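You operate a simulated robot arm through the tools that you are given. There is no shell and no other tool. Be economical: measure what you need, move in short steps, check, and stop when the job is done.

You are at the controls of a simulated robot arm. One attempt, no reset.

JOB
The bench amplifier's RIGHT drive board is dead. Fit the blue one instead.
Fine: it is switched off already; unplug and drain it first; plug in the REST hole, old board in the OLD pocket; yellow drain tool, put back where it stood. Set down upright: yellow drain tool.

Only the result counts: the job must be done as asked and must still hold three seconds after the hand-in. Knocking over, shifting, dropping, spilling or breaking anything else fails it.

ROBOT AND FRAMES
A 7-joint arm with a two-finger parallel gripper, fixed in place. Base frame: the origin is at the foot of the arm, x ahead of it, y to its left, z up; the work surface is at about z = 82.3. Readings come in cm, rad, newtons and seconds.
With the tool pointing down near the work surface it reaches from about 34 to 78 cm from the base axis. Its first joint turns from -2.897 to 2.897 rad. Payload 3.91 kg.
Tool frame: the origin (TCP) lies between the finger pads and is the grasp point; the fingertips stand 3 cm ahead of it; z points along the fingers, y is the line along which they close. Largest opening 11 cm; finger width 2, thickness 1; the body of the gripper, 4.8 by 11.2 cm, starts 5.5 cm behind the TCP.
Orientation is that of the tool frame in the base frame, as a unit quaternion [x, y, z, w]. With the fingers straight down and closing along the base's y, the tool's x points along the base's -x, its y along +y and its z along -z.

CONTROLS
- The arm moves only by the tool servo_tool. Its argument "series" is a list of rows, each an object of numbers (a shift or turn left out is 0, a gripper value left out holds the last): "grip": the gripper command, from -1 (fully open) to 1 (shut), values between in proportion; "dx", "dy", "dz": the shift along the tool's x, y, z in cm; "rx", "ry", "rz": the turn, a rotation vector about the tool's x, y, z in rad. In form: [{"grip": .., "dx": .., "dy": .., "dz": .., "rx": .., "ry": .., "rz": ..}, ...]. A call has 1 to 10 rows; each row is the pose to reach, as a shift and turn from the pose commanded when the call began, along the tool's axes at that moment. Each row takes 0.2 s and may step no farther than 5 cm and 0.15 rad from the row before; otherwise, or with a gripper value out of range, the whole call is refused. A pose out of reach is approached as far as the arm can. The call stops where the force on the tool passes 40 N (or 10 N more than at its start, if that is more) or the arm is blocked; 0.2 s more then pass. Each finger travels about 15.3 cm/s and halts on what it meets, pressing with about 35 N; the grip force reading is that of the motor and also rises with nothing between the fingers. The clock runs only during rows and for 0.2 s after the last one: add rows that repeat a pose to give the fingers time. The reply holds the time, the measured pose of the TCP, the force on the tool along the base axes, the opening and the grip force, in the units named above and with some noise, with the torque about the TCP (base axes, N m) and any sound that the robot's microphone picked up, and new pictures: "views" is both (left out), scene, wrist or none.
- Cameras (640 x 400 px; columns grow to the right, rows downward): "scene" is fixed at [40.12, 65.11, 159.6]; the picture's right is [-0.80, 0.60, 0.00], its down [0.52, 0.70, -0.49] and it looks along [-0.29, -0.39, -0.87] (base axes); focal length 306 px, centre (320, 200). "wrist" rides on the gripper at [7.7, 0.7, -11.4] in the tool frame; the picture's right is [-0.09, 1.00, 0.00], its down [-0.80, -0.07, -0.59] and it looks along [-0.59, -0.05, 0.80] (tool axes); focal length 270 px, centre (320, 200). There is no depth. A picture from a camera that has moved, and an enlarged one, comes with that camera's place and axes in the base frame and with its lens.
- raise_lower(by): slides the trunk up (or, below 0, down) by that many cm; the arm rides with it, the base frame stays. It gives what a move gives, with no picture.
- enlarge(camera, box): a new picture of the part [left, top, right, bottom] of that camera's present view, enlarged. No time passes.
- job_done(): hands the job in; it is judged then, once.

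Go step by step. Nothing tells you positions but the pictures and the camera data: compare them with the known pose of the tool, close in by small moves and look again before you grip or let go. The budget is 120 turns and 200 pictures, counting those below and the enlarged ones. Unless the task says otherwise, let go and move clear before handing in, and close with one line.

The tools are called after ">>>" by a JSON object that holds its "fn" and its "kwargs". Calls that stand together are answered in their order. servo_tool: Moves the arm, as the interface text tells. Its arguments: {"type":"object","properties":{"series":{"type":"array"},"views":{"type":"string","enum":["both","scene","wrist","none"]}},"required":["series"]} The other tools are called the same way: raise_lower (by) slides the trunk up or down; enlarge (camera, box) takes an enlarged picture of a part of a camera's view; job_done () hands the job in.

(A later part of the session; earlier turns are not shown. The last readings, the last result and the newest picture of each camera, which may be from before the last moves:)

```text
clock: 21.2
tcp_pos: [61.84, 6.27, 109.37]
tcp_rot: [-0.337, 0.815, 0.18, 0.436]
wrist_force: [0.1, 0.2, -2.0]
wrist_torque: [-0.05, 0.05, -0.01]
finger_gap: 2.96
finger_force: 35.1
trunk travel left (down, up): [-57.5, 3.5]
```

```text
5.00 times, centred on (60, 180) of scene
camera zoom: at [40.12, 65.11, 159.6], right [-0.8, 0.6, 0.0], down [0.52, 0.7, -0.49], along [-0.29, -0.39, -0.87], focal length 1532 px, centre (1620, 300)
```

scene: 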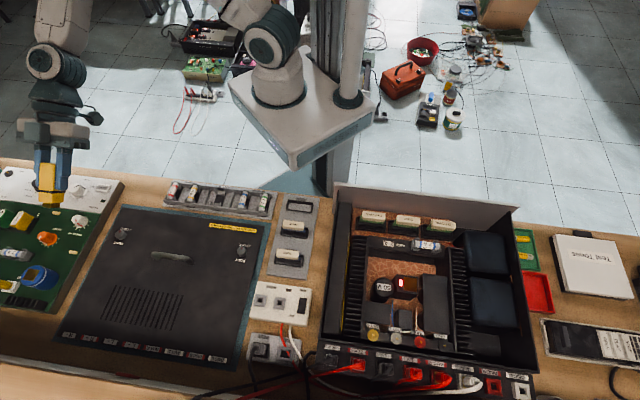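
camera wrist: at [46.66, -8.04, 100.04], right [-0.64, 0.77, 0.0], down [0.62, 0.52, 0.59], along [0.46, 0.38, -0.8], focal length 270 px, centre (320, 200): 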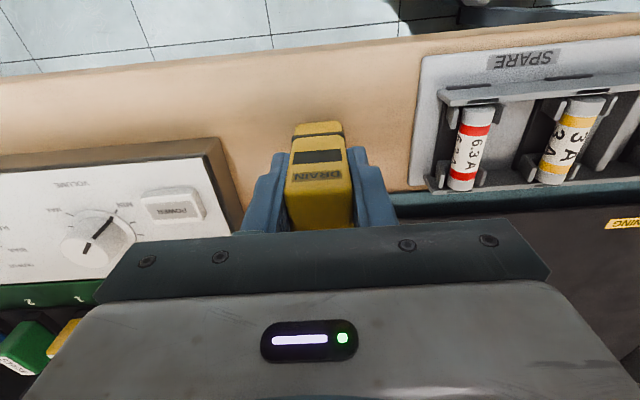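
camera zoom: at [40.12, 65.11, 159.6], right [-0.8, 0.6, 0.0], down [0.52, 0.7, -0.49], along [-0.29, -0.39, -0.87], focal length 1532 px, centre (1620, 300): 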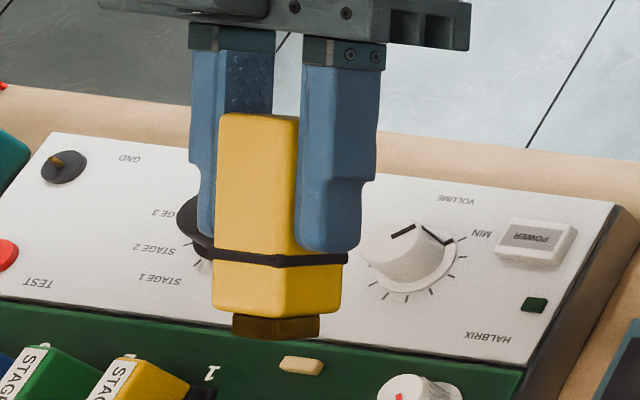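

The tool has a brass contact foot underneath. I'll set it upright again and carry it to the RAIL terminal.

>>> {"fn": "servo_tool", "kwargs": {"series": [{"ry": 0.14}, {"ry": 0.28}, {"ry": 0.42}, {"ry": 0.56}, {"ry": 0.7}, {"ry": 0.84}, {"ry": 0.98}, {"ry": 0.98}], "views": "none"}}

```text
clock: 23.0
tcp_pos: [61.91, 6.24, 109.43]
tcp_rot: [-0.382, 0.924, -0.001, -0.001]
wrist_force: [-0.7, 0.1, -1.7]
wrist_torque: [0.0, -0.05, -0.03]
finger_gap: 2.94
finger_force: 35.0
trunk travel left (down, up): [-57.5, 3.5]
```

>>> {"fn": "servo_tool", "kwargs": {"series": [{"dy": 4.8}, {"dy": 9.6}, {"dy": 14.4}, {"dy": 19.2}, {"dy": 24}, {"dy": 28.8}, {"dy": 33.6}, {"dy": 38.4}, {"dy": 43.2}, {"dy": 48}], "views": "none"}}

>>> {"fn": "servo_tool", "kwargs": {"series": [{"dy": 4, "dx": -2.3}, {"dy": 8, "dx": -4.6}, {"dy": 12, "dx": -6.9}, {"dy": 16, "dx": -9.2}, {"dy": 20, "dx": -11.5}, {"dy": 24, "dx": -13}, {"dy": 28.5, "dx": -13}, {"dy": 28.5, "dx": -13}], "views": "both"}}

```text
clock: 25.2
tcp_pos: [27.68, 40.37, 109.69]
tcp_rot: [-0.383, 0.924, 0.0, 0.0]
wrist_force: [0.0, 1.0, -2.1]
wrist_torque: [-0.02, 0.0, 0.01]
finger_gap: 2.97
finger_force: 35.0
trunk travel left (down, up): [-57.5, 3.5]
```

```text
clock: 27.0
tcp_pos: [16.78, 69.56, 109.42]
tcp_rot: [-0.381, 0.924, 0.0, 0.0]
wrist_force: [-0.1, -0.1, -2.0]
wrist_torque: [0.03, 0.01, 0.02]
finger_gap: 2.95
finger_force: 34.7
trunk travel left (down, up): [-57.5, 3.5]
camera wrist: at [10.72, 64.51, 120.95], right [-0.64, 0.77, 0.0], down [0.62, 0.52, 0.59], along [0.46, 0.38, -0.8], focal length 270 px, centre (320, 200)
```

scene: 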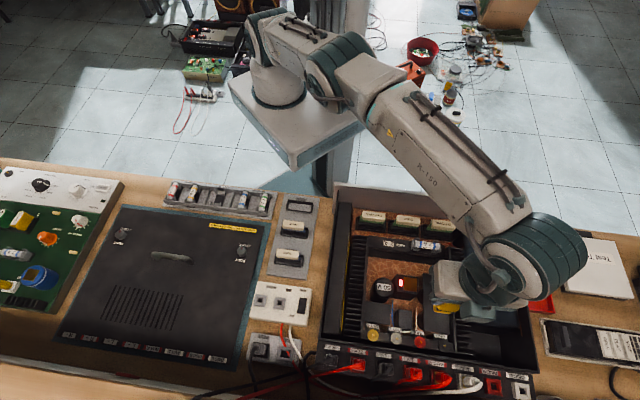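
wrist: 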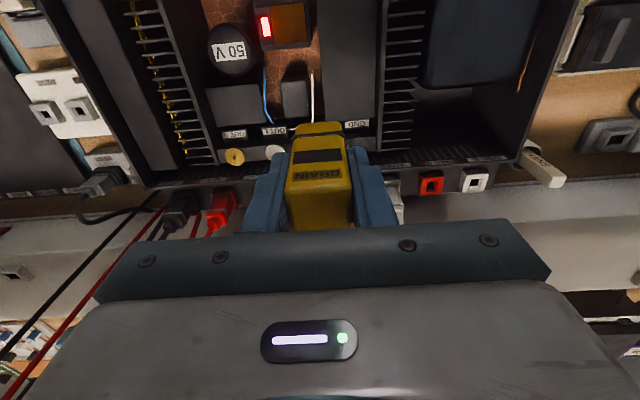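

The posts triangulate to z≈93.4; RAIL is at about (21.1, 72.9). I move above it at a safe height and check.

>>> {"fn": "servo_tool", "kwargs": {"series": [{"dx": -3, "dy": -0.4}, {"dx": -5.4, "dy": -0.75, "dz": 2}, {"dx": -5.4, "dy": -0.75, "dz": 6}, {"dx": -5.4, "dy": -0.75, "dz": 6}], "views": "both"}}

>>> {"fn": "enlarge", "kwargs": {"camera": "wrist", "box": [200, 60, 440, 210]}}

>>> {"fn": "enlarge", "kwargs": {"camera": "scene", "box": [360, 260, 500, 348]}}

```text
clock: 28.0
tcp_pos: [20.91, 70.99, 103.73]
tcp_rot: [-0.382, 0.924, 0.002, 0.0]
wrist_force: [-0.3, -0.3, -0.8]
wrist_torque: [0.02, 0.0, 0.0]
finger_gap: 2.96
finger_force: 34.5
out of reach, approached as far as the arm can: row 1, 2, 3, 4
trunk travel left (down, up): [-57.5, 3.5]
camera wrist: at [14.8, 65.89, 115.18], right [-0.64, 0.77, 0.0], down [0.62, 0.51, 0.6], along [0.46, 0.38, -0.8], focal length 270 px, centre (320, 200)
```

scene: 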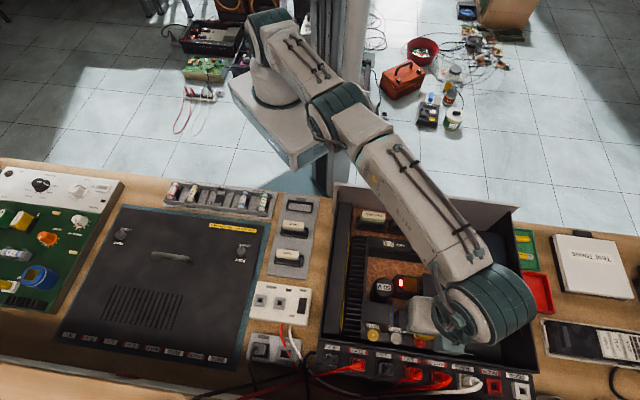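
wrist: 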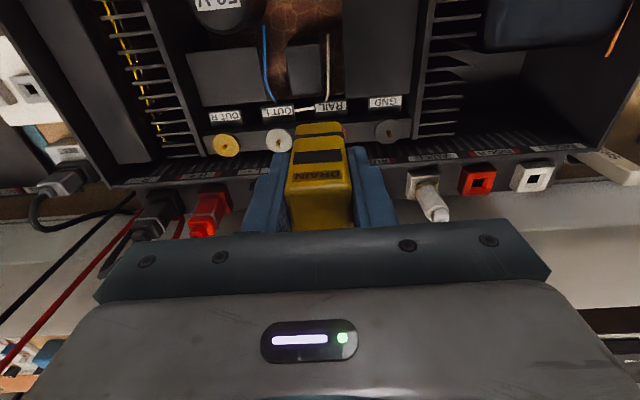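

```text
2.67 times, centred on (320, 135) of wrist
camera zoom: at [14.8, 65.89, 115.18], right [-0.64, 0.77, 0.0], down [0.62, 0.51, 0.6], along [0.46, 0.38, -0.8], focal length 721 px, centre (320, 373)
```

zoom: 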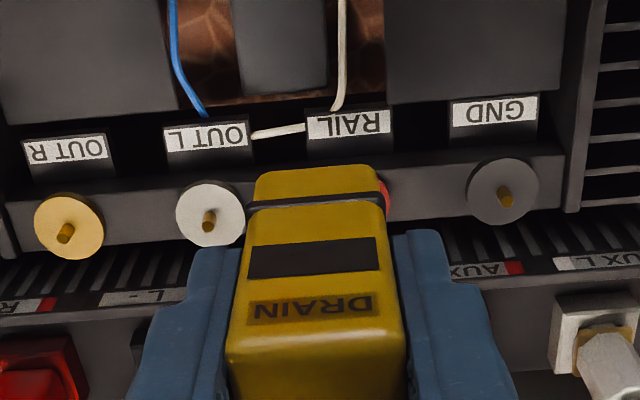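

```text
4.55 times, centred on (430, 304) of scene
camera zoom: at [40.12, 65.11, 159.6], right [-0.8, 0.6, 0.0], down [0.52, 0.7, -0.49], along [-0.29, -0.39, -0.87], focal length 1393 px, centre (-180, -273)
```

zoom: 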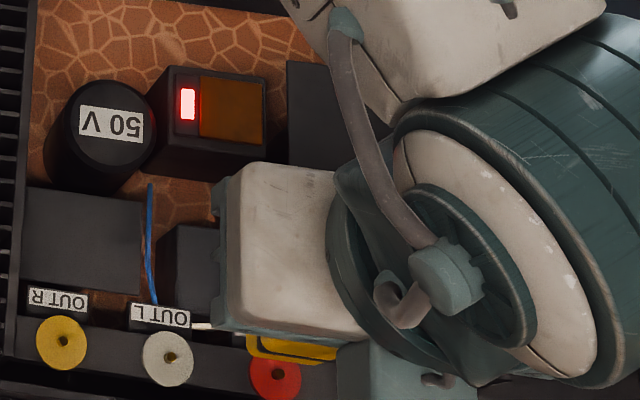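

The reach falls slightly short at this height; I raise the trunk by 3.5 cm to gain reach, then lower the tool.

>>> {"fn": "raise_lower", "kwargs": {"by": 3.5}}

```text
clock: 28.8
tcp_pos: [20.81, 71.04, 106.91]
tcp_rot: [-0.383, 0.924, -0.001, 0.0]
wrist_force: [-0.4, -0.7, -1.6]
wrist_torque: [0.02, 0.0, -0.01]
finger_gap: 2.99
finger_force: 35.4
trunk travel left (down, up): [-61.0, 0.0]
```

>>> {"fn": "servo_tool", "kwargs": {"series": [{"dz": 2.5}, {"dz": 4.5}, {"dz": 4.5}], "views": "none"}}

```text
clock: 29.6
tcp_pos: [21.0, 71.05, 102.52]
tcp_rot: [-0.383, 0.924, 0.0, 0.0]
wrist_force: [1.0, -0.4, -1.8]
wrist_torque: [0.03, 0.02, -0.02]
finger_gap: 2.98
finger_force: 34.7
trunk travel left (down, up): [-61.0, 0.0]
```

>>> {"fn": "servo_tool", "kwargs": {"series": [{"dx": -1.5, "dy": 1.1}, {"dx": -1.5, "dy": 1.1}], "views": "both"}}

>>> {"fn": "enlarge", "kwargs": {"camera": "wrist", "box": [200, 60, 440, 210]}}

>>> {"fn": "enlarge", "kwargs": {"camera": "scene", "box": [360, 290, 500, 378]}}

```text
clock: 30.2
tcp_pos: [20.91, 71.56, 102.25]
tcp_rot: [-0.383, 0.924, 0.0, -0.001]
wrist_force: [0.3, 0.2, -1.5]
wrist_torque: [0.01, -0.02, 0.03]
finger_gap: 2.95
finger_force: 35.3
out of reach, approached as far as the arm can: row 1, 2
trunk travel left (down, up): [-61.0, 0.0]
camera wrist: at [14.86, 66.56, 113.74], right [-0.64, 0.77, 0.0], down [0.62, 0.52, 0.59], along [0.46, 0.38, -0.8], focal length 270 px, centre (320, 200)
```

scene: 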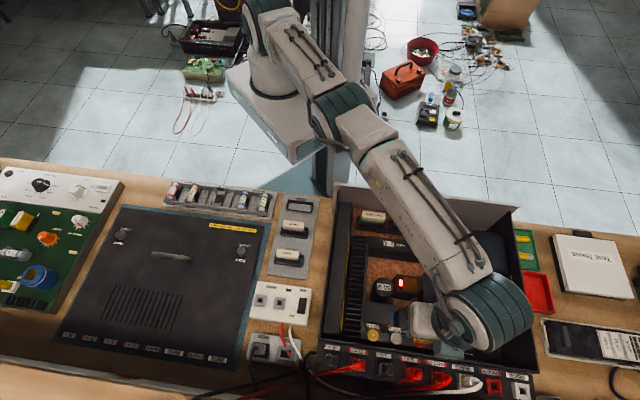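
wrist: 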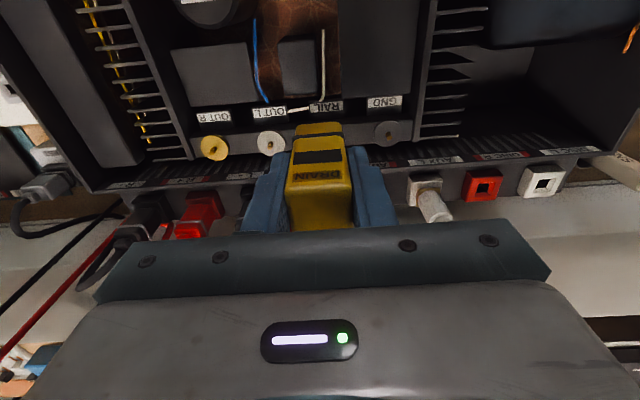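

```text
2.67 times, centred on (320, 135) of wrist
camera zoom: at [14.86, 66.56, 113.74], right [-0.64, 0.77, 0.0], down [0.62, 0.52, 0.59], along [0.46, 0.38, -0.8], focal length 721 px, centre (320, 373)
```

zoom: 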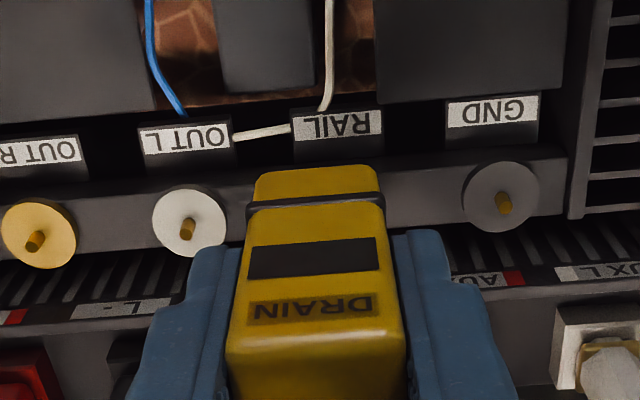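

```text
4.55 times, centred on (430, 334) of scene
camera zoom: at [40.12, 65.11, 159.6], right [-0.8, 0.6, 0.0], down [0.52, 0.7, -0.49], along [-0.29, -0.39, -0.87], focal length 1393 px, centre (-180, -409)
```

zoom: 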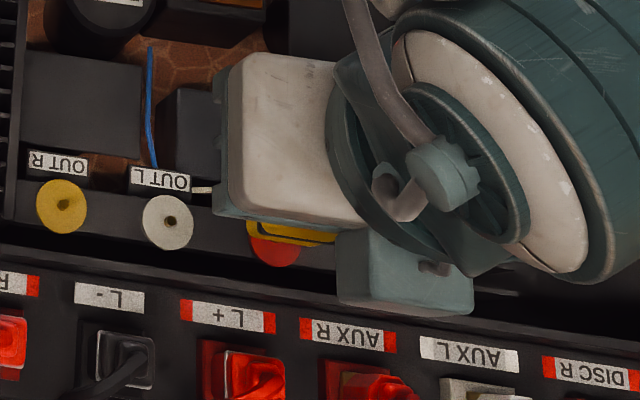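

Tool needs about +0.7 cm in s and ~1 cm in r, and 2.6 cm down. I try that move; lower is more reachable.

>>> {"fn": "servo_tool", "kwargs": {"series": [{"dz": 1.0, "dy": 0.4, "dx": 0.2}, {"dz": 1.6, "dy": 0.75, "dx": -0.3}, {"dz": 1.6, "dy": 0.75, "dx": -0.9}, {"dz": 1.6, "dy": 0.75, "dx": -0.9}], "views": "wrist"}}

>>> {"fn": "enlarge", "kwargs": {"camera": "wrist", "box": [200, 60, 440, 210]}}

```text
clock: 31.2
tcp_pos: [20.7, 71.77, 100.75]
tcp_rot: [-0.382, 0.924, 0.001, 0.0]
wrist_force: [0.9, -0.4, -1.5]
wrist_torque: [0.02, 0.01, -0.01]
finger_gap: 2.96
finger_force: 34.8
out of reach, approached as far as the arm can: row 2, 3, 4
trunk travel left (down, up): [-61.0, 0.0]
camera wrist: at [14.72, 66.72, 112.21], right [-0.64, 0.77, 0.0], down [0.62, 0.52, 0.59], along [0.46, 0.38, -0.8], focal length 270 px, centre (320, 200)
```

wrist: 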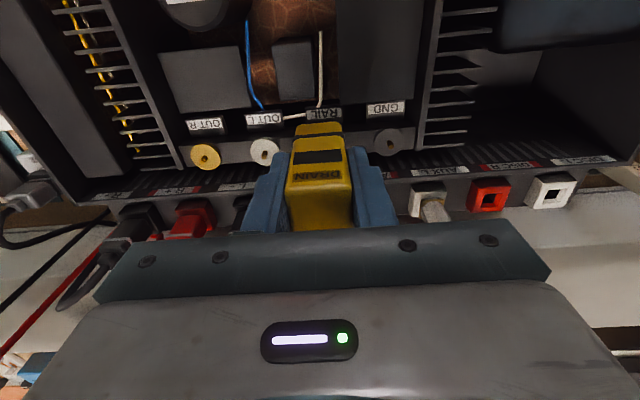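

```text
2.67 times, centred on (320, 135) of wrist
camera zoom: at [14.72, 66.72, 112.21], right [-0.64, 0.77, 0.0], down [0.62, 0.52, 0.59], along [0.46, 0.38, -0.8], focal length 721 px, centre (320, 373)
```

zoom: 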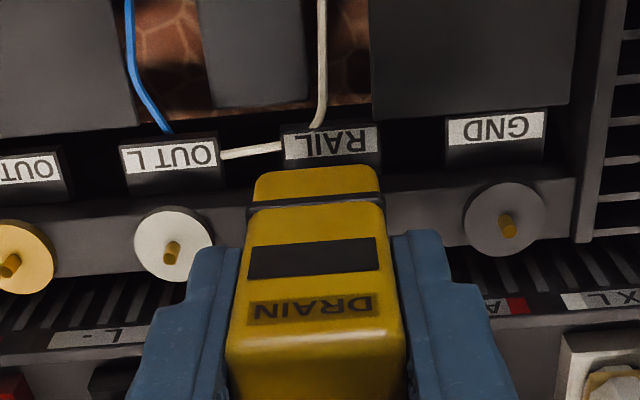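

Lateral target confirmed at (21.3, 72.95). I tilt the tool outward 0.1 rad to extend the reach of its tip.

>>> {"fn": "servo_tool", "kwargs": {"series": [{"ry": -0.06, "dy": 0.2}, {"ry": -0.1, "dy": 0.45, "dx": -0.3}, {"ry": -0.1, "dy": 0.45, "dx": -0.6}, {"ry": -0.1, "dy": 0.45, "dx": -0.6}], "views": "wrist"}}

>>> {"fn": "enlarge", "kwargs": {"camera": "wrist", "box": [200, 60, 440, 210]}}

```text
clock: 32.2
tcp_pos: [21.04, 72.6, 100.77]
tcp_rot: [-0.382, 0.923, 0.019, 0.047]
wrist_force: [-0.1, 0.4, -1.9]
wrist_torque: [-0.02, 0.02, -0.02]
finger_gap: 2.99
finger_force: 35.3
trunk travel left (down, up): [-61.0, 0.0]
camera wrist: at [14.13, 66.71, 111.33], right [-0.64, 0.77, 0.01], down [0.57, 0.47, 0.67], along [0.51, 0.44, -0.74], focal length 270 px, centre (320, 200)
```

wrist: 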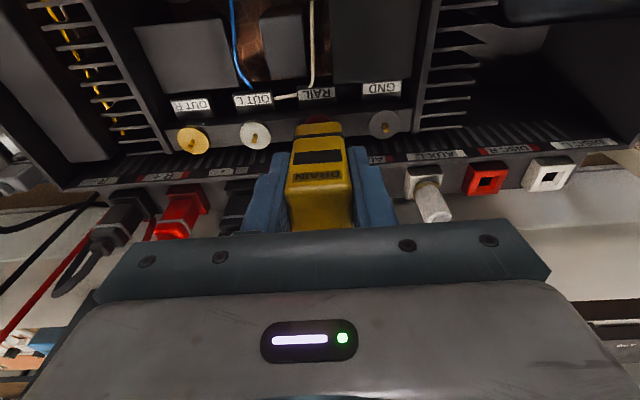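

```text
2.67 times, centred on (320, 135) of wrist
camera zoom: at [14.13, 66.71, 111.33], right [-0.64, 0.77, 0.01], down [0.57, 0.47, 0.67], along [0.51, 0.44, -0.74], focal length 721 px, centre (320, 373)
```

zoom: 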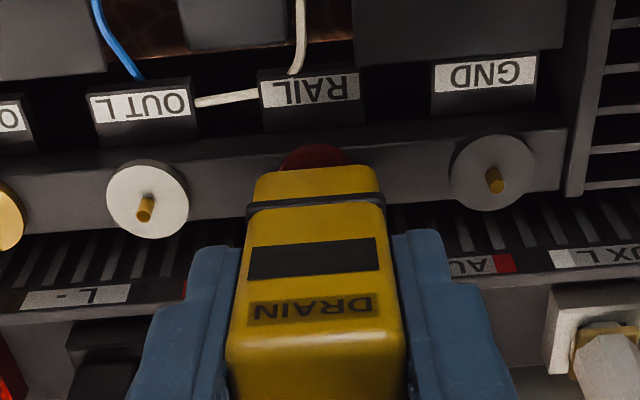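

The brass foot should be right over the RAIL pin, about 0.5–1 cm up. I lower gently.

>>> {"fn": "servo_tool", "kwargs": {"series": [{"dz": 0.3, "dx": 0.2}, {"dz": 0.6, "dx": 0.25}, {"dz": 0.6, "dx": 0.25}], "views": "wrist"}}

>>> {"fn": "enlarge", "kwargs": {"camera": "wrist", "box": [200, 60, 440, 210]}}

>>> {"fn": "enlarge", "kwargs": {"camera": "scene", "box": [360, 260, 500, 348]}}

```text
clock: 33.0
tcp_pos: [21.07, 72.39, 100.48]
tcp_rot: [-0.381, 0.923, 0.022, 0.049]
wrist_force: [4.0, 7.0, 20.3]
wrist_torque: [0.36, -0.23, 0.01]
finger_gap: 3.0
finger_force: 35.0
trunk travel left (down, up): [-61.0, 0.0]
camera wrist: at [14.05, 66.51, 111.15], right [-0.64, 0.77, 0.01], down [0.57, 0.47, 0.68], along [0.51, 0.44, -0.74], focal length 270 px, centre (320, 200)
```

wrist: 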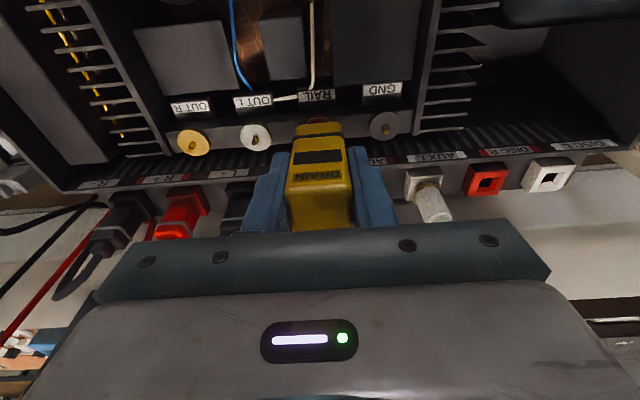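

```text
2.67 times, centred on (320, 135) of wrist
camera zoom: at [14.05, 66.51, 111.15], right [-0.64, 0.77, 0.01], down [0.57, 0.47, 0.68], along [0.51, 0.44, -0.74], focal length 721 px, centre (320, 373)
```

zoom: 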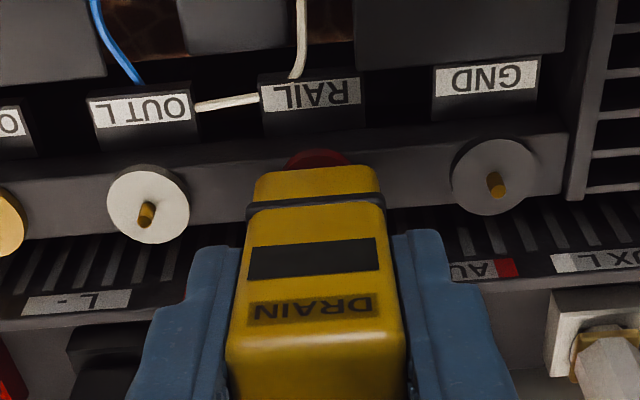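

```text
4.55 times, centred on (430, 304) of scene
camera zoom: at [40.12, 65.11, 159.6], right [-0.8, 0.6, 0.0], down [0.52, 0.7, -0.49], along [-0.29, -0.39, -0.87], focal length 1393 px, centre (-180, -273)
```

zoom: 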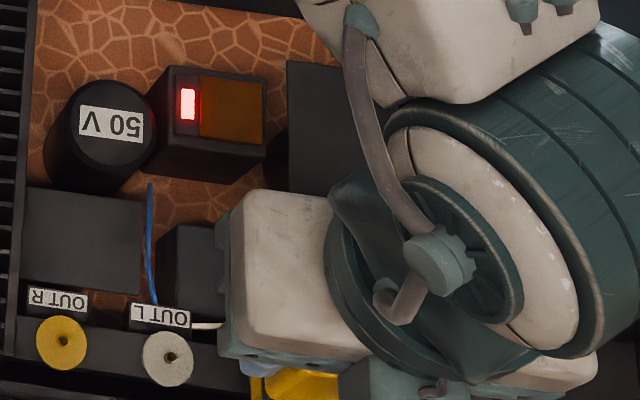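

The tool presses on the RAIL pin (20 N). The lamp is still lit, so I hold contact a couple of seconds and look again.

>>> {"fn": "servo_tool", "kwargs": {"series": [{}, {}, {}, {}, {}, {}, {}, {}, {}, {}], "views": "none"}}

>>> {"fn": "enlarge", "kwargs": {"camera": "scene", "box": [360, 260, 500, 348]}}

```text
clock: 35.2
tcp_pos: [20.88, 72.31, 100.48]
tcp_rot: [-0.382, 0.923, 0.022, 0.047]
wrist_force: [2.7, 6.4, 28.1]
wrist_torque: [0.3, -0.25, -0.02]
finger_gap: 2.96
finger_force: 34.7
trunk travel left (down, up): [-61.0, 0.0]
```

```text
4.55 times, centred on (430, 304) of scene
camera zoom: at [40.12, 65.11, 159.6], right [-0.8, 0.6, 0.0], down [0.52, 0.7, -0.49], along [-0.29, -0.39, -0.87], focal length 1393 px, centre (-180, -273)
```

zoom: 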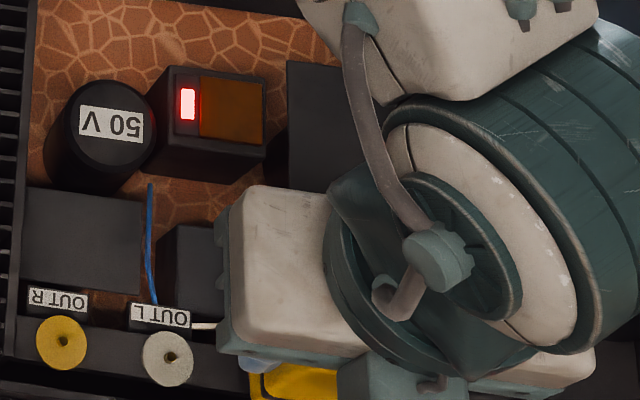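

The lamp stays lit: the brass-coloured square pad beside the lamp (matching the tool's foot) must be the drain point. It's at about (13.7, 63.5, 91.0). I lift off and move there.

>>> {"fn": "servo_tool", "kwargs": {"series": [{"dz": -2}, {"dz": -5, "ry": 0.05}, {"dz": -6.5, "ry": 0.1, "dx": 1}, {"dz": -6.5, "ry": 0.1, "dx": 5, "dy": -0.5}, {"dz": -6.3, "ry": 0.1, "dx": 8.5, "dy": -1.1}, {"dz": -6, "ry": 0.1, "dx": 11.5, "dy": -1.1}, {"dz": -6, "ry": 0.1, "dx": 11.5, "dy": -1.1}], "views": "both"}}

>>> {"fn": "enlarge", "kwargs": {"camera": "wrist", "box": [200, 60, 440, 210]}}

```text
clock: 36.8
tcp_pos: [12.88, 63.09, 104.94]
tcp_rot: [-0.382, 0.924, 0.0, 0.0]
wrist_force: [0.4, -0.2, -1.8]
wrist_torque: [-0.03, 0.01, 0.02]
finger_gap: 2.99
finger_force: 34.8
trunk travel left (down, up): [-61.0, 0.0]
camera wrist: at [6.77, 58.03, 116.4], right [-0.64, 0.77, 0.0], down [0.62, 0.52, 0.59], along [0.46, 0.38, -0.8], focal length 270 px, centre (320, 200)
```

scene: 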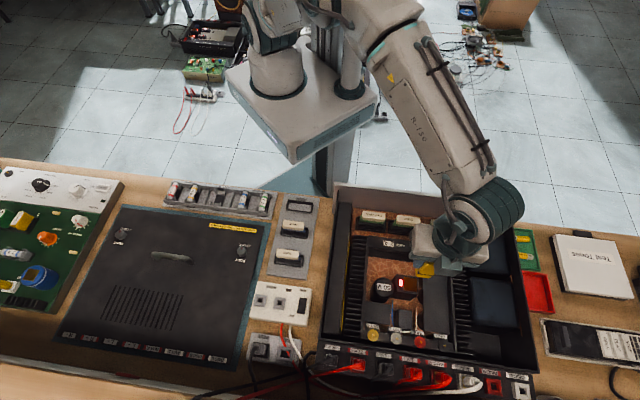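
wrist: 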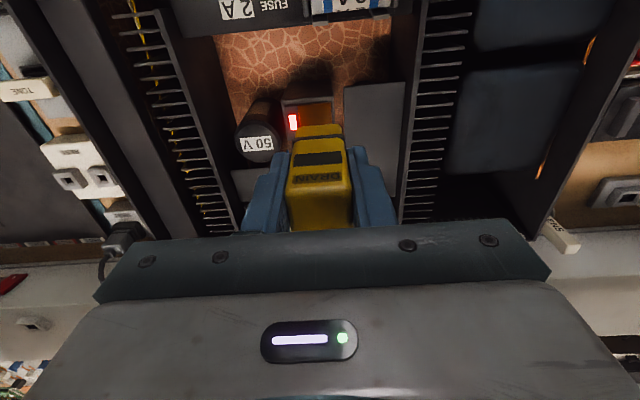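

```text
2.67 times, centred on (320, 135) of wrist
camera zoom: at [6.77, 58.03, 116.4], right [-0.64, 0.77, 0.0], down [0.62, 0.52, 0.59], along [0.46, 0.38, -0.8], focal length 721 px, centre (320, 373)
```

zoom: 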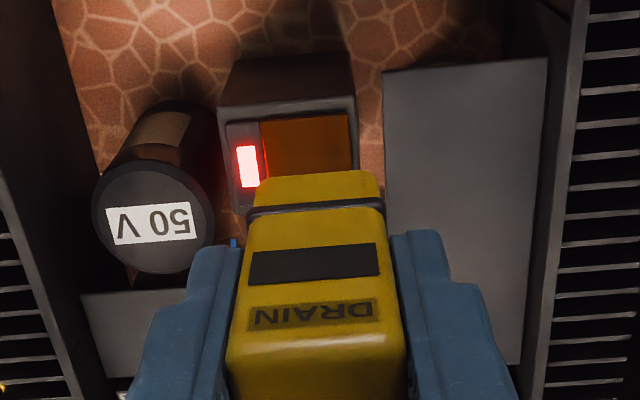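

Aligned close: needs −0.3 in s and +0.9 in r. Neighbouring parts top out around z 92, below the fingertips. I lower.

>>> {"fn": "servo_tool", "kwargs": {"series": [{"dx": -0.9, "dy": -0.3, "dz": 1.5}, {"dx": -0.9, "dy": -0.3, "dz": 4.5}, {"dx": -0.9, "dy": -0.3, "dz": 6.5}, {"dx": -0.9, "dy": -0.3, "dz": 6.5}], "views": "wrist"}}

>>> {"fn": "enlarge", "kwargs": {"camera": "wrist", "box": [200, 60, 440, 210]}}

```text
clock: 37.8
tcp_pos: [13.94, 63.7, 98.58]
tcp_rot: [-0.382, 0.924, 0.001, 0.001]
wrist_force: [0.9, 1.6, 12.0]
wrist_torque: [-0.03, 0.01, 0.02]
finger_gap: 2.97
finger_force: 35.0
trunk travel left (down, up): [-61.0, 0.0]
camera wrist: at [7.77, 58.68, 110.09], right [-0.64, 0.77, 0.0], down [0.62, 0.51, 0.6], along [0.46, 0.39, -0.8], focal length 270 px, centre (320, 200)
```

wrist: 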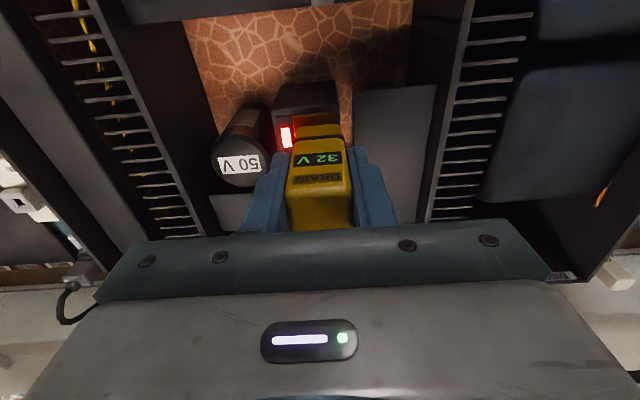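

```text
2.67 times, centred on (320, 135) of wrist
camera zoom: at [7.77, 58.68, 110.09], right [-0.64, 0.77, 0.0], down [0.62, 0.51, 0.6], along [0.46, 0.39, -0.8], focal length 721 px, centre (320, 373)
```

zoom: 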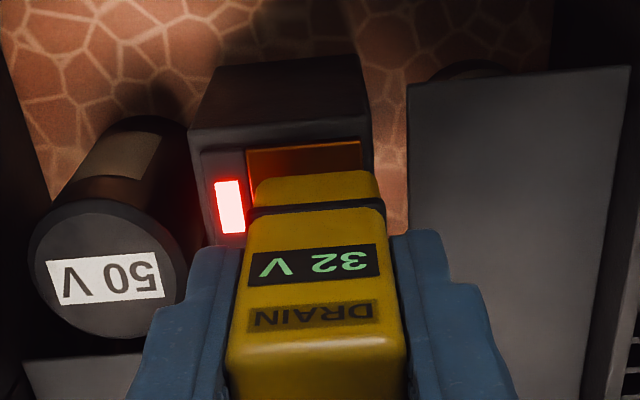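

The tool's display now reads 32 V: it is in contact and draining. I hold until it reaches zero.

>>> {"fn": "servo_tool", "kwargs": {"series": [{}, {}, {}, {}, {}, {}, {}, {}, {}, {}], "views": "wrist"}}

>>> {"fn": "enlarge", "kwargs": {"camera": "wrist", "box": [240, 80, 400, 180]}}

```text
clock: 40.0
tcp_pos: [13.92, 63.66, 98.61]
tcp_rot: [-0.383, 0.924, 0.002, 0.001]
wrist_force: [2.9, 7.7, 26.7]
wrist_torque: [0.35, -0.01, -0.01]
finger_gap: 2.99
finger_force: 35.2
trunk travel left (down, up): [-61.0, 0.0]
camera wrist: at [7.76, 58.63, 110.08], right [-0.64, 0.77, 0.0], down [0.62, 0.51, 0.6], along [0.46, 0.38, -0.8], focal length 270 px, centre (320, 200)
```

wrist: 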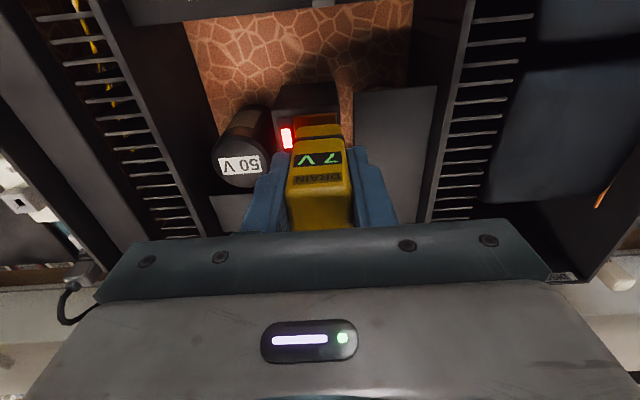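

```text
4.00 times, centred on (320, 130) of wrist
camera zoom: at [7.76, 58.63, 110.08], right [-0.64, 0.77, 0.0], down [0.62, 0.51, 0.6], along [0.46, 0.38, -0.8], focal length 1081 px, centre (320, 480)
```

zoom: 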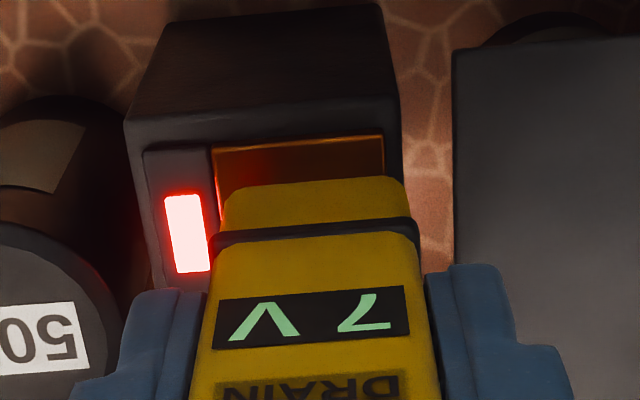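

>>> {"fn": "servo_tool", "kwargs": {"series": [{"dz": -0.1}, {"dz": -0.1}, {"dz": -0.1}, {"dz": -0.1}, {"dz": -0.1}, {"dz": -0.1}, {"dz": -0.1}, {"dz": -0.1}, {"dz": -0.1}, {"dz": -0.1}], "views": "none"}}

>>> {"fn": "servo_tool", "kwargs": {"series": [{}, {}, {}, {}, {}, {}, {}, {}, {}, {}], "views": "wrist"}}

>>> {"fn": "enlarge", "kwargs": {"camera": "wrist", "box": [240, 80, 400, 180]}}

```text
clock: 42.2
tcp_pos: [13.9, 63.69, 98.61]
tcp_rot: [-0.383, 0.924, 0.0, 0.0]
wrist_force: [-3.4, 1.4, 15.0]
wrist_torque: [-0.03, 0.24, -0.01]
finger_gap: 2.98
finger_force: 34.7
trunk travel left (down, up): [-61.0, 0.0]
```

```text
clock: 44.4
tcp_pos: [13.86, 63.66, 98.69]
tcp_rot: [-0.382, 0.924, 0.0, 0.001]
wrist_force: [-2.6, -2.5, 9.0]
wrist_torque: [-0.21, 0.26, 0.01]
finger_gap: 2.98
finger_force: 35.0
trunk travel left (down, up): [-61.0, 0.0]
camera wrist: at [7.8, 58.59, 110.09], right [-0.64, 0.77, 0.0], down [0.62, 0.52, 0.6], along [0.46, 0.38, -0.8], focal length 270 px, centre (320, 200)
```

wrist: 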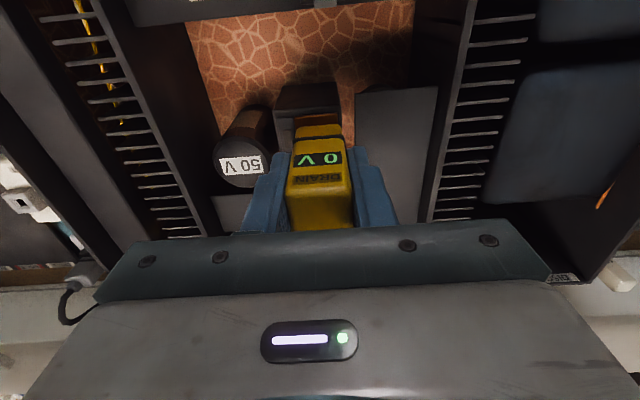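

```text
4.00 times, centred on (320, 130) of wrist
camera zoom: at [7.8, 58.59, 110.09], right [-0.64, 0.77, 0.0], down [0.62, 0.52, 0.6], along [0.46, 0.38, -0.8], focal length 1081 px, centre (320, 480)
```

zoom: 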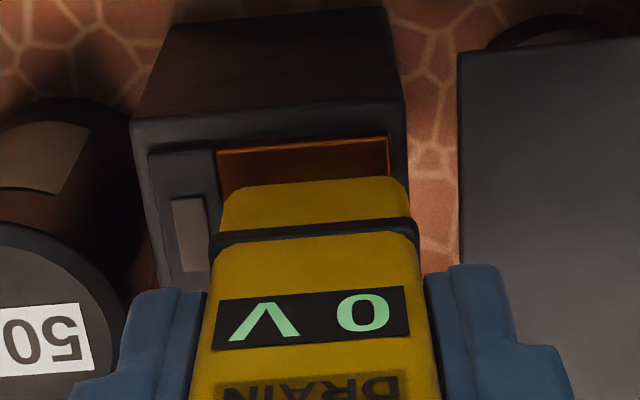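

0 V and the lamp is out. I lift and carry the tool back to its home spot (52.77, −2.98).

>>> {"fn": "servo_tool", "kwargs": {"series": [{"dz": -4}, {"dz": -8}, {"dz": -11.5, "dy": -2}, {"dz": -11.5, "dy": -6.5}, {"dz": -11.5, "dy": -11}, {"dz": -11.5, "dy": -15.8}, {"dz": -11.5, "dy": -20.6}, {"dz": -11.5, "dy": -25.4}, {"dz": -11.5, "dy": -30.2}, {"dz": -11.5, "dy": -35}], "views": "none"}}

>>> {"fn": "servo_tool", "kwargs": {"series": [{"dy": -4.5, "dx": 2}, {"dy": -9, "dx": 4}, {"dy": -13.5, "dx": 6}, {"dy": -18, "dx": 8}, {"dy": -22.5, "dx": 10}, {"dy": -27, "dx": 12}, {"dy": -31.5, "dx": 14}, {"dy": -36, "dx": 16}, {"dy": -39.6, "dx": 19}, {"dy": -39.6, "dx": 19.6}], "views": "none"}}

```text
clock: 46.6
tcp_pos: [39.06, 38.52, 109.98]
tcp_rot: [-0.382, 0.924, 0.001, -0.001]
wrist_force: [0.7, -0.2, -1.0]
wrist_torque: [0.03, -0.02, 0.01]
finger_gap: 2.99
finger_force: 35.0
trunk travel left (down, up): [-61.0, 0.0]
```

```text
clock: 48.8
tcp_pos: [52.58, -3.18, 110.0]
tcp_rot: [-0.384, 0.924, 0.0, 0.0]
wrist_force: [0.8, 0.3, -3.0]
wrist_torque: [-0.02, 0.0, -0.03]
finger_gap: 2.98
finger_force: 35.1
trunk travel left (down, up): [-61.0, 0.0]
```

>>> {"fn": "servo_tool", "kwargs": {"series": [{"dz": 4.5, "dx": -0.2}, {"dz": 9, "dx": -0.2}, {"dz": 13.5, "dx": -0.2}, {"dz": 17, "dx": -0.2}, {"dz": 20, "dx": -0.2}, {"dz": 20, "dx": -0.2}], "views": "wrist"}}

```text
clock: 50.2
tcp_pos: [52.61, -2.96, 89.8]
tcp_rot: [-0.382, 0.924, 0.0, 0.0]
wrist_force: [0.3, -0.3, -1.9]
wrist_torque: [0.0, -0.02, -0.02]
finger_gap: 2.98
finger_force: 34.5
trunk travel left (down, up): [-61.0, 0.0]
camera wrist: at [46.48, -8.05, 101.31], right [-0.64, 0.77, 0.0], down [0.62, 0.52, 0.59], along [0.46, 0.38, -0.8], focal length 270 px, centre (320, 200)
```

wrist: 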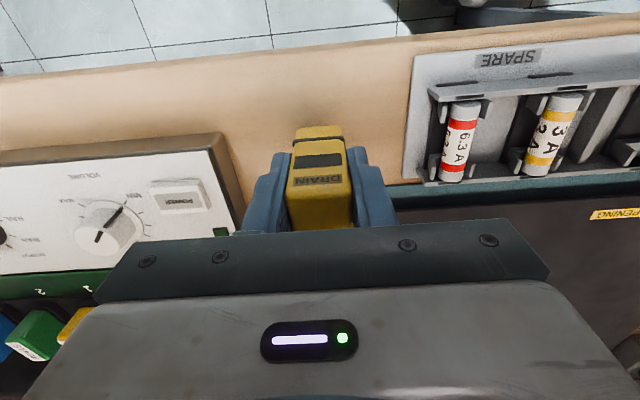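

I lower the last bit until the foot touches, then compare with the reference view.

>>> {"fn": "servo_tool", "kwargs": {"series": [{"dz": 0.7}, {"dz": 1.2}, {"dz": 1.2}], "views": "wrist"}}

```text
clock: 51.0
tcp_pos: [52.83, -2.93, 88.73]
tcp_rot: [-0.382, 0.924, 0.0, 0.001]
wrist_force: [0.9, -0.3, -1.1]
wrist_torque: [0.0, 0.02, 0.01]
finger_gap: 2.98
finger_force: 35.5
trunk travel left (down, up): [-61.0, 0.0]
camera wrist: at [46.75, -8.06, 100.23], right [-0.64, 0.77, 0.0], down [0.62, 0.52, 0.59], along [0.46, 0.38, -0.8], focal length 270 px, centre (320, 200)
```

wrist: 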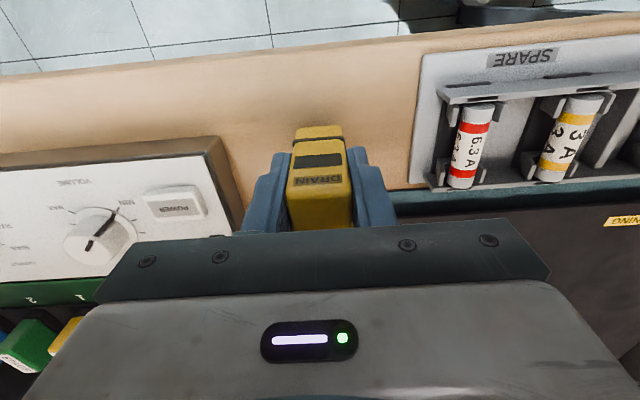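

>>> {"fn": "servo_tool", "kwargs": {"series": [{"dz": 0.15}, {"dz": 0.3}, {"dz": 0.45}, {"dz": 0.45}], "views": "none"}}

```text
clock: 52.0
tcp_pos: [52.81, -2.84, 88.58]
tcp_rot: [-0.382, 0.924, -0.001, 0.002]
wrist_force: [0.6, -4.1, 32.2]
wrist_torque: [-0.29, 0.23, 0.03]
finger_gap: 2.98
finger_force: 35.3
trunk travel left (down, up): [-61.0, 0.0]
```

Contact made. I relax the press, open and lift away.

>>> {"fn": "servo_tool", "kwargs": {"series": [{"dz": -0.25}, {"dz": -0.25}, {"dz": -0.25, "grip": -0.1}, {"dz": -0.25}, {"dz": -0.25}, {"dz": -4}, {"dz": -8}, {"dz": -12}, {"dz": -16}, {"dz": -16}], "views": "both"}}

>>> {"fn": "enlarge", "kwargs": {"camera": "scene", "box": [110, 160, 170, 200]}}

```text
clock: 54.2
tcp_pos: [53.25, -2.74, 104.33]
tcp_rot: [-0.382, 0.924, 0.0, 0.001]
wrist_force: [-0.6, 0.2, -0.3]
wrist_torque: [0.01, -0.03, -0.01]
finger_gap: 6.05
finger_force: 0.0
trunk travel left (down, up): [-61.0, 0.0]
camera wrist: at [47.05, -7.69, 115.88], right [-0.64, 0.77, 0.0], down [0.62, 0.52, 0.59], along [0.46, 0.38, -0.8], focal length 270 px, centre (320, 200)
```

scene: 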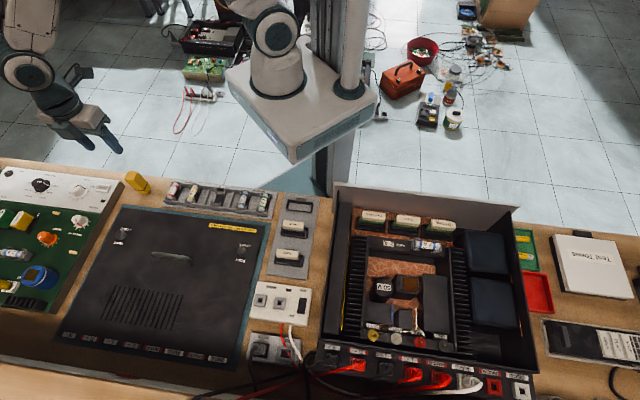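
wrist: 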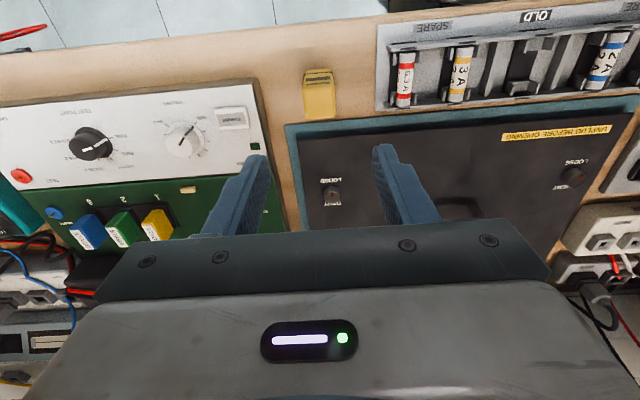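

```text
10.00 times, centred on (140, 180) of scene
camera zoom: at [40.12, 65.11, 159.6], right [-0.8, 0.6, 0.0], down [0.52, 0.7, -0.49], along [-0.29, -0.39, -0.87], focal length 3064 px, centre (2120, 400)
```

zoom: 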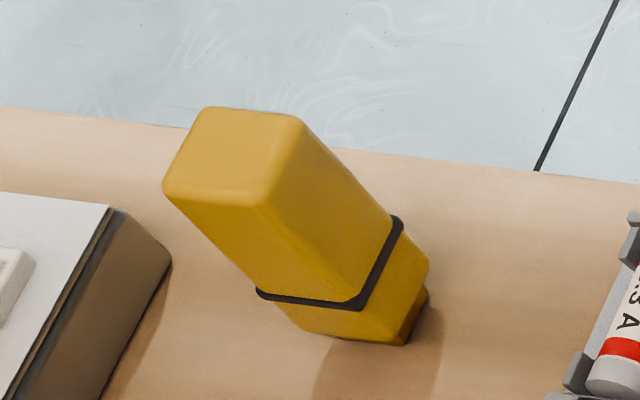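

The tool stands upright back in its place, and the lamp is out. Next the boards: I go above the RIGHT DRIVE card (about s 26, r 40) for a close look.

>>> {"fn": "servo_tool", "kwargs": {"series": [{"dy": 4.5, "dx": -1.5, "dz": -2}, {"dy": 9, "dx": -3, "dz": -4}, {"dy": 13.5, "dx": -4.5, "dz": -4}, {"dy": 18, "dx": -6, "dz": -4}, {"dy": 22.5, "dx": -7, "dz": -4}, {"dy": 27.3, "dx": -8, "dz": -4}, {"dy": 32.1, "dx": -8, "dz": -4}, {"dy": 36.9, "dx": -8, "dz": -4}, {"dy": 41.7, "dx": -8, "dz": -4}, {"dy": 46.5, "dx": -8, "dz": -4}], "views": "none"}}

>>> {"fn": "servo_tool", "kwargs": {"series": [{"dy": 4.7}, {"dy": 9.4}, {"dy": 14, "dx": 1}, {"dy": 18.5, "dx": 3}, {"dy": 18.5, "dx": 3.5}, {"dy": 18.5, "dx": 3.5}], "views": "both"}}

>>> {"fn": "enlarge", "kwargs": {"camera": "wrist", "box": [200, 60, 440, 210]}}

```text
refused: row 1 steps farther than a row can; nothing moved
```

```text
clock: 55.6
tcp_pos: [37.39, 7.64, 104.47]
tcp_rot: [-0.383, 0.924, 0.0, -0.001]
wrist_force: [0.0, 0.6, -0.3]
wrist_torque: [-0.01, -0.02, -0.01]
finger_gap: 6.05
finger_force: 0.1
trunk travel left (down, up): [-61.0, 0.0]
camera wrist: at [31.21, 2.66, 115.89], right [-0.64, 0.77, 0.0], down [0.62, 0.52, 0.59], along [0.46, 0.38, -0.8], focal length 270 px, centre (320, 200)
```

scene: 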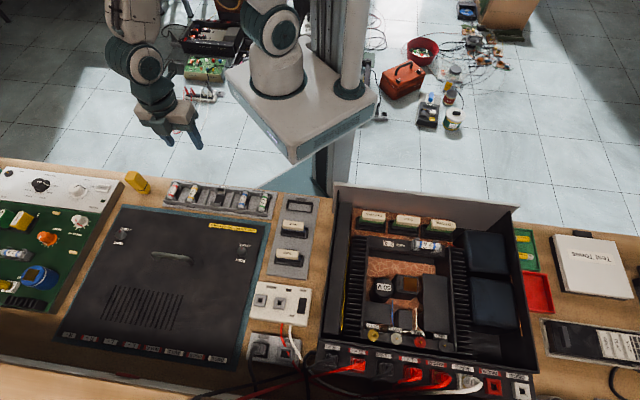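
wrist: 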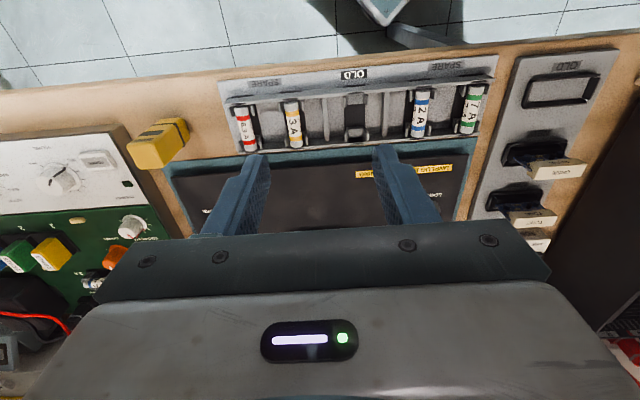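

```text
2.67 times, centred on (320, 135) of wrist
camera zoom: at [31.21, 2.66, 115.89], right [-0.64, 0.77, 0.0], down [0.62, 0.52, 0.59], along [0.46, 0.38, -0.8], focal length 721 px, centre (320, 373)
```

zoom: 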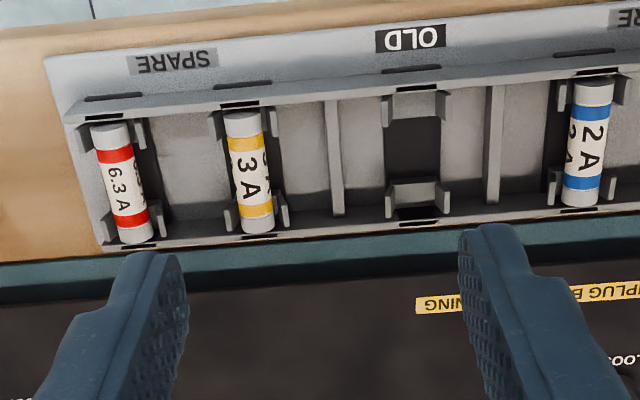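

>>> {"fn": "servo_tool", "kwargs": {"series": [{"dy": 3, "dx": -3, "dz": -1.5}, {"dy": 6, "dx": -6, "dz": -3}, {"dy": 10, "dx": -8.5, "dz": -4}, {"dy": 14.7, "dx": -8.5, "dz": -4}, {"dy": 19.5, "dx": -8.5, "dz": -4}, {"dy": 24.3, "dx": -8.5, "dz": -4}, {"dy": 29.1, "dx": -8.5, "dz": -4}, {"dy": 33.9, "dx": -8.5, "dz": -4}, {"dy": 38.7, "dx": -8.5, "dz": -4}, {"dy": 43.5, "dx": -8.5, "dz": -4}], "views": "none"}}

>>> {"fn": "servo_tool", "kwargs": {"series": [{"dy": 3.5}, {"dy": 3.5}, {"dy": 3.5}], "views": "both"}}

>>> {"fn": "enlarge", "kwargs": {"camera": "wrist", "box": [220, 40, 460, 190]}}

```text
clock: 57.8
tcp_pos: [12.34, 44.76, 108.33]
tcp_rot: [-0.382, 0.924, -0.001, 0.0]
wrist_force: [-0.4, 0.5, -0.4]
wrist_torque: [0.01, -0.02, -0.01]
finger_gap: 6.04
finger_force: 0.1
trunk travel left (down, up): [-61.0, 0.0]
```

```text
clock: 58.6
tcp_pos: [10.35, 47.21, 108.25]
tcp_rot: [-0.383, 0.924, 0.0, 0.0]
wrist_force: [0.1, 0.1, -0.4]
wrist_torque: [0.0, -0.01, 0.03]
finger_gap: 6.07
finger_force: 0.2
trunk travel left (down, up): [-61.0, 0.0]
camera wrist: at [4.18, 42.12, 119.72], right [-0.64, 0.77, 0.0], down [0.62, 0.52, 0.59], along [0.46, 0.38, -0.8], focal length 270 px, centre (320, 200)
```

scene: 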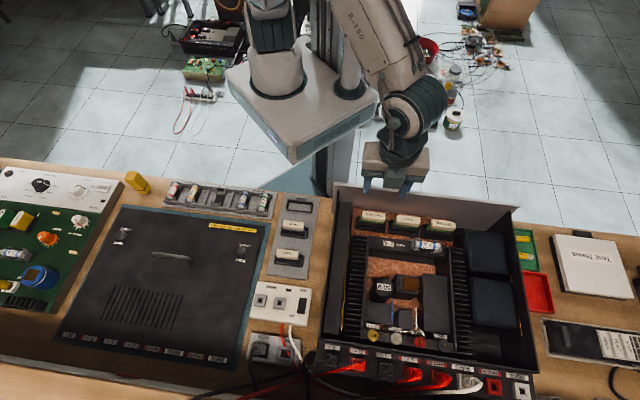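
wrist: 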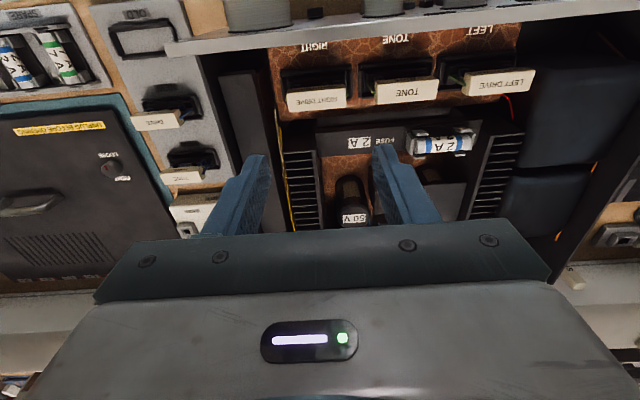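

```text
2.67 times, centred on (340, 115) of wrist
camera zoom: at [4.18, 42.12, 119.72], right [-0.64, 0.77, 0.0], down [0.62, 0.52, 0.59], along [0.46, 0.38, -0.8], focal length 721 px, centre (267, 427)
```

zoom: 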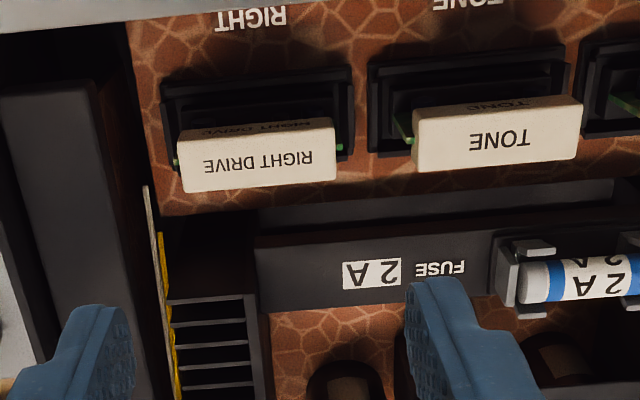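

RIGHT DRIVE handle bar: ~5.7 cm long along s, top at about (10.15, 46.7, 93.6). I'll grip it by its ends; first hover and check.

>>> {"fn": "servo_tool", "kwargs": {"series": [{"grip": -0.36, "dx": 0.5, "dy": -0.25, "dz": 4}, {"dx": 0.5, "dy": -0.25, "dz": 8}, {"dx": 0.5, "dy": -0.25, "dz": 10.5}, {"dx": 0.5, "dy": -0.25, "dz": 10.5}], "views": "both"}}

>>> {"fn": "enlarge", "kwargs": {"camera": "wrist", "box": [200, 60, 440, 210]}}

>>> {"fn": "enlarge", "kwargs": {"camera": "scene", "box": [320, 140, 480, 240]}}

```text
clock: 59.6
tcp_pos: [9.92, 46.54, 97.85]
tcp_rot: [-0.382, 0.924, -0.001, 0.0]
wrist_force: [-0.8, -0.1, 0.2]
wrist_torque: [0.01, 0.0, 0.01]
finger_gap: 7.48
finger_force: 0.0
trunk travel left (down, up): [-61.0, 0.0]
camera wrist: at [3.78, 41.41, 109.39], right [-0.64, 0.77, 0.0], down [0.62, 0.52, 0.59], along [0.46, 0.38, -0.8], focal length 270 px, centre (320, 200)
```

scene: 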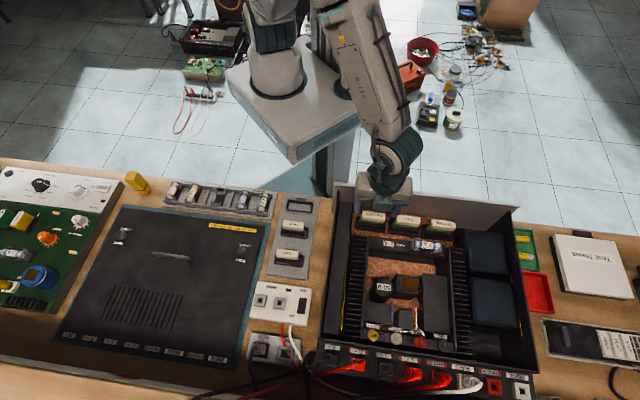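
wrist: 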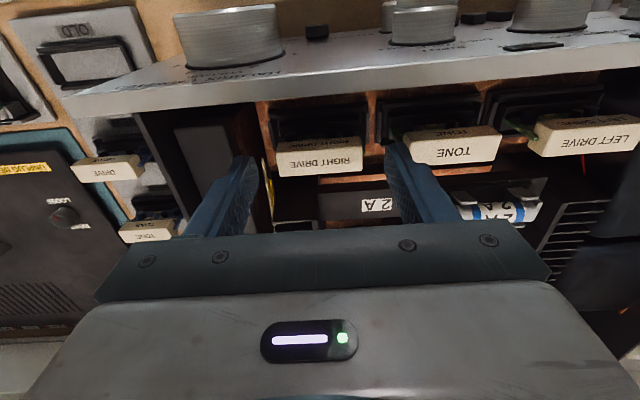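

```text
2.67 times, centred on (320, 135) of wrist
camera zoom: at [3.78, 41.41, 109.39], right [-0.64, 0.77, 0.0], down [0.62, 0.52, 0.59], along [0.46, 0.38, -0.8], focal length 721 px, centre (320, 373)
```

zoom: 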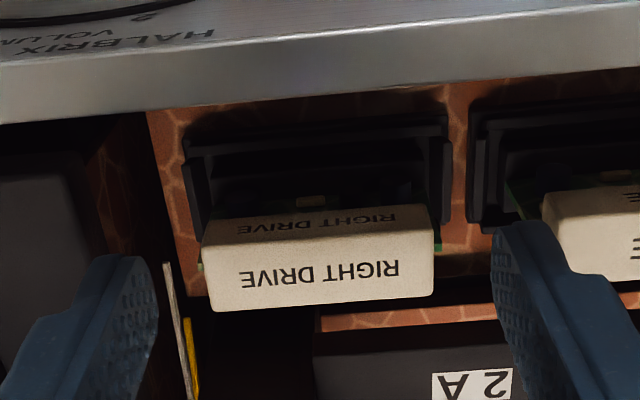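

```text
4.00 times, centred on (400, 190) of scene
camera zoom: at [40.12, 65.11, 159.6], right [-0.8, 0.6, 0.0], down [0.52, 0.7, -0.49], along [-0.29, -0.39, -0.87], focal length 1226 px, centre (0, 240)
```

zoom: 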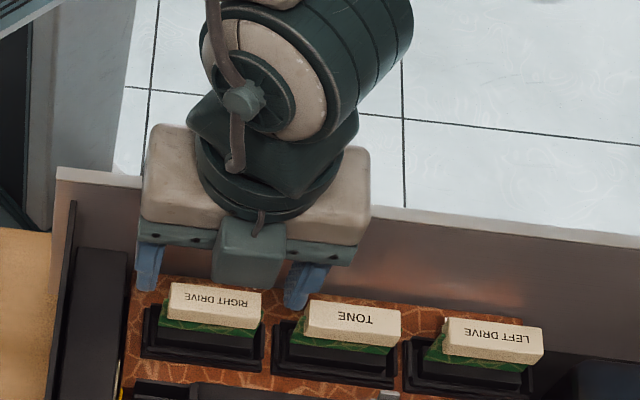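

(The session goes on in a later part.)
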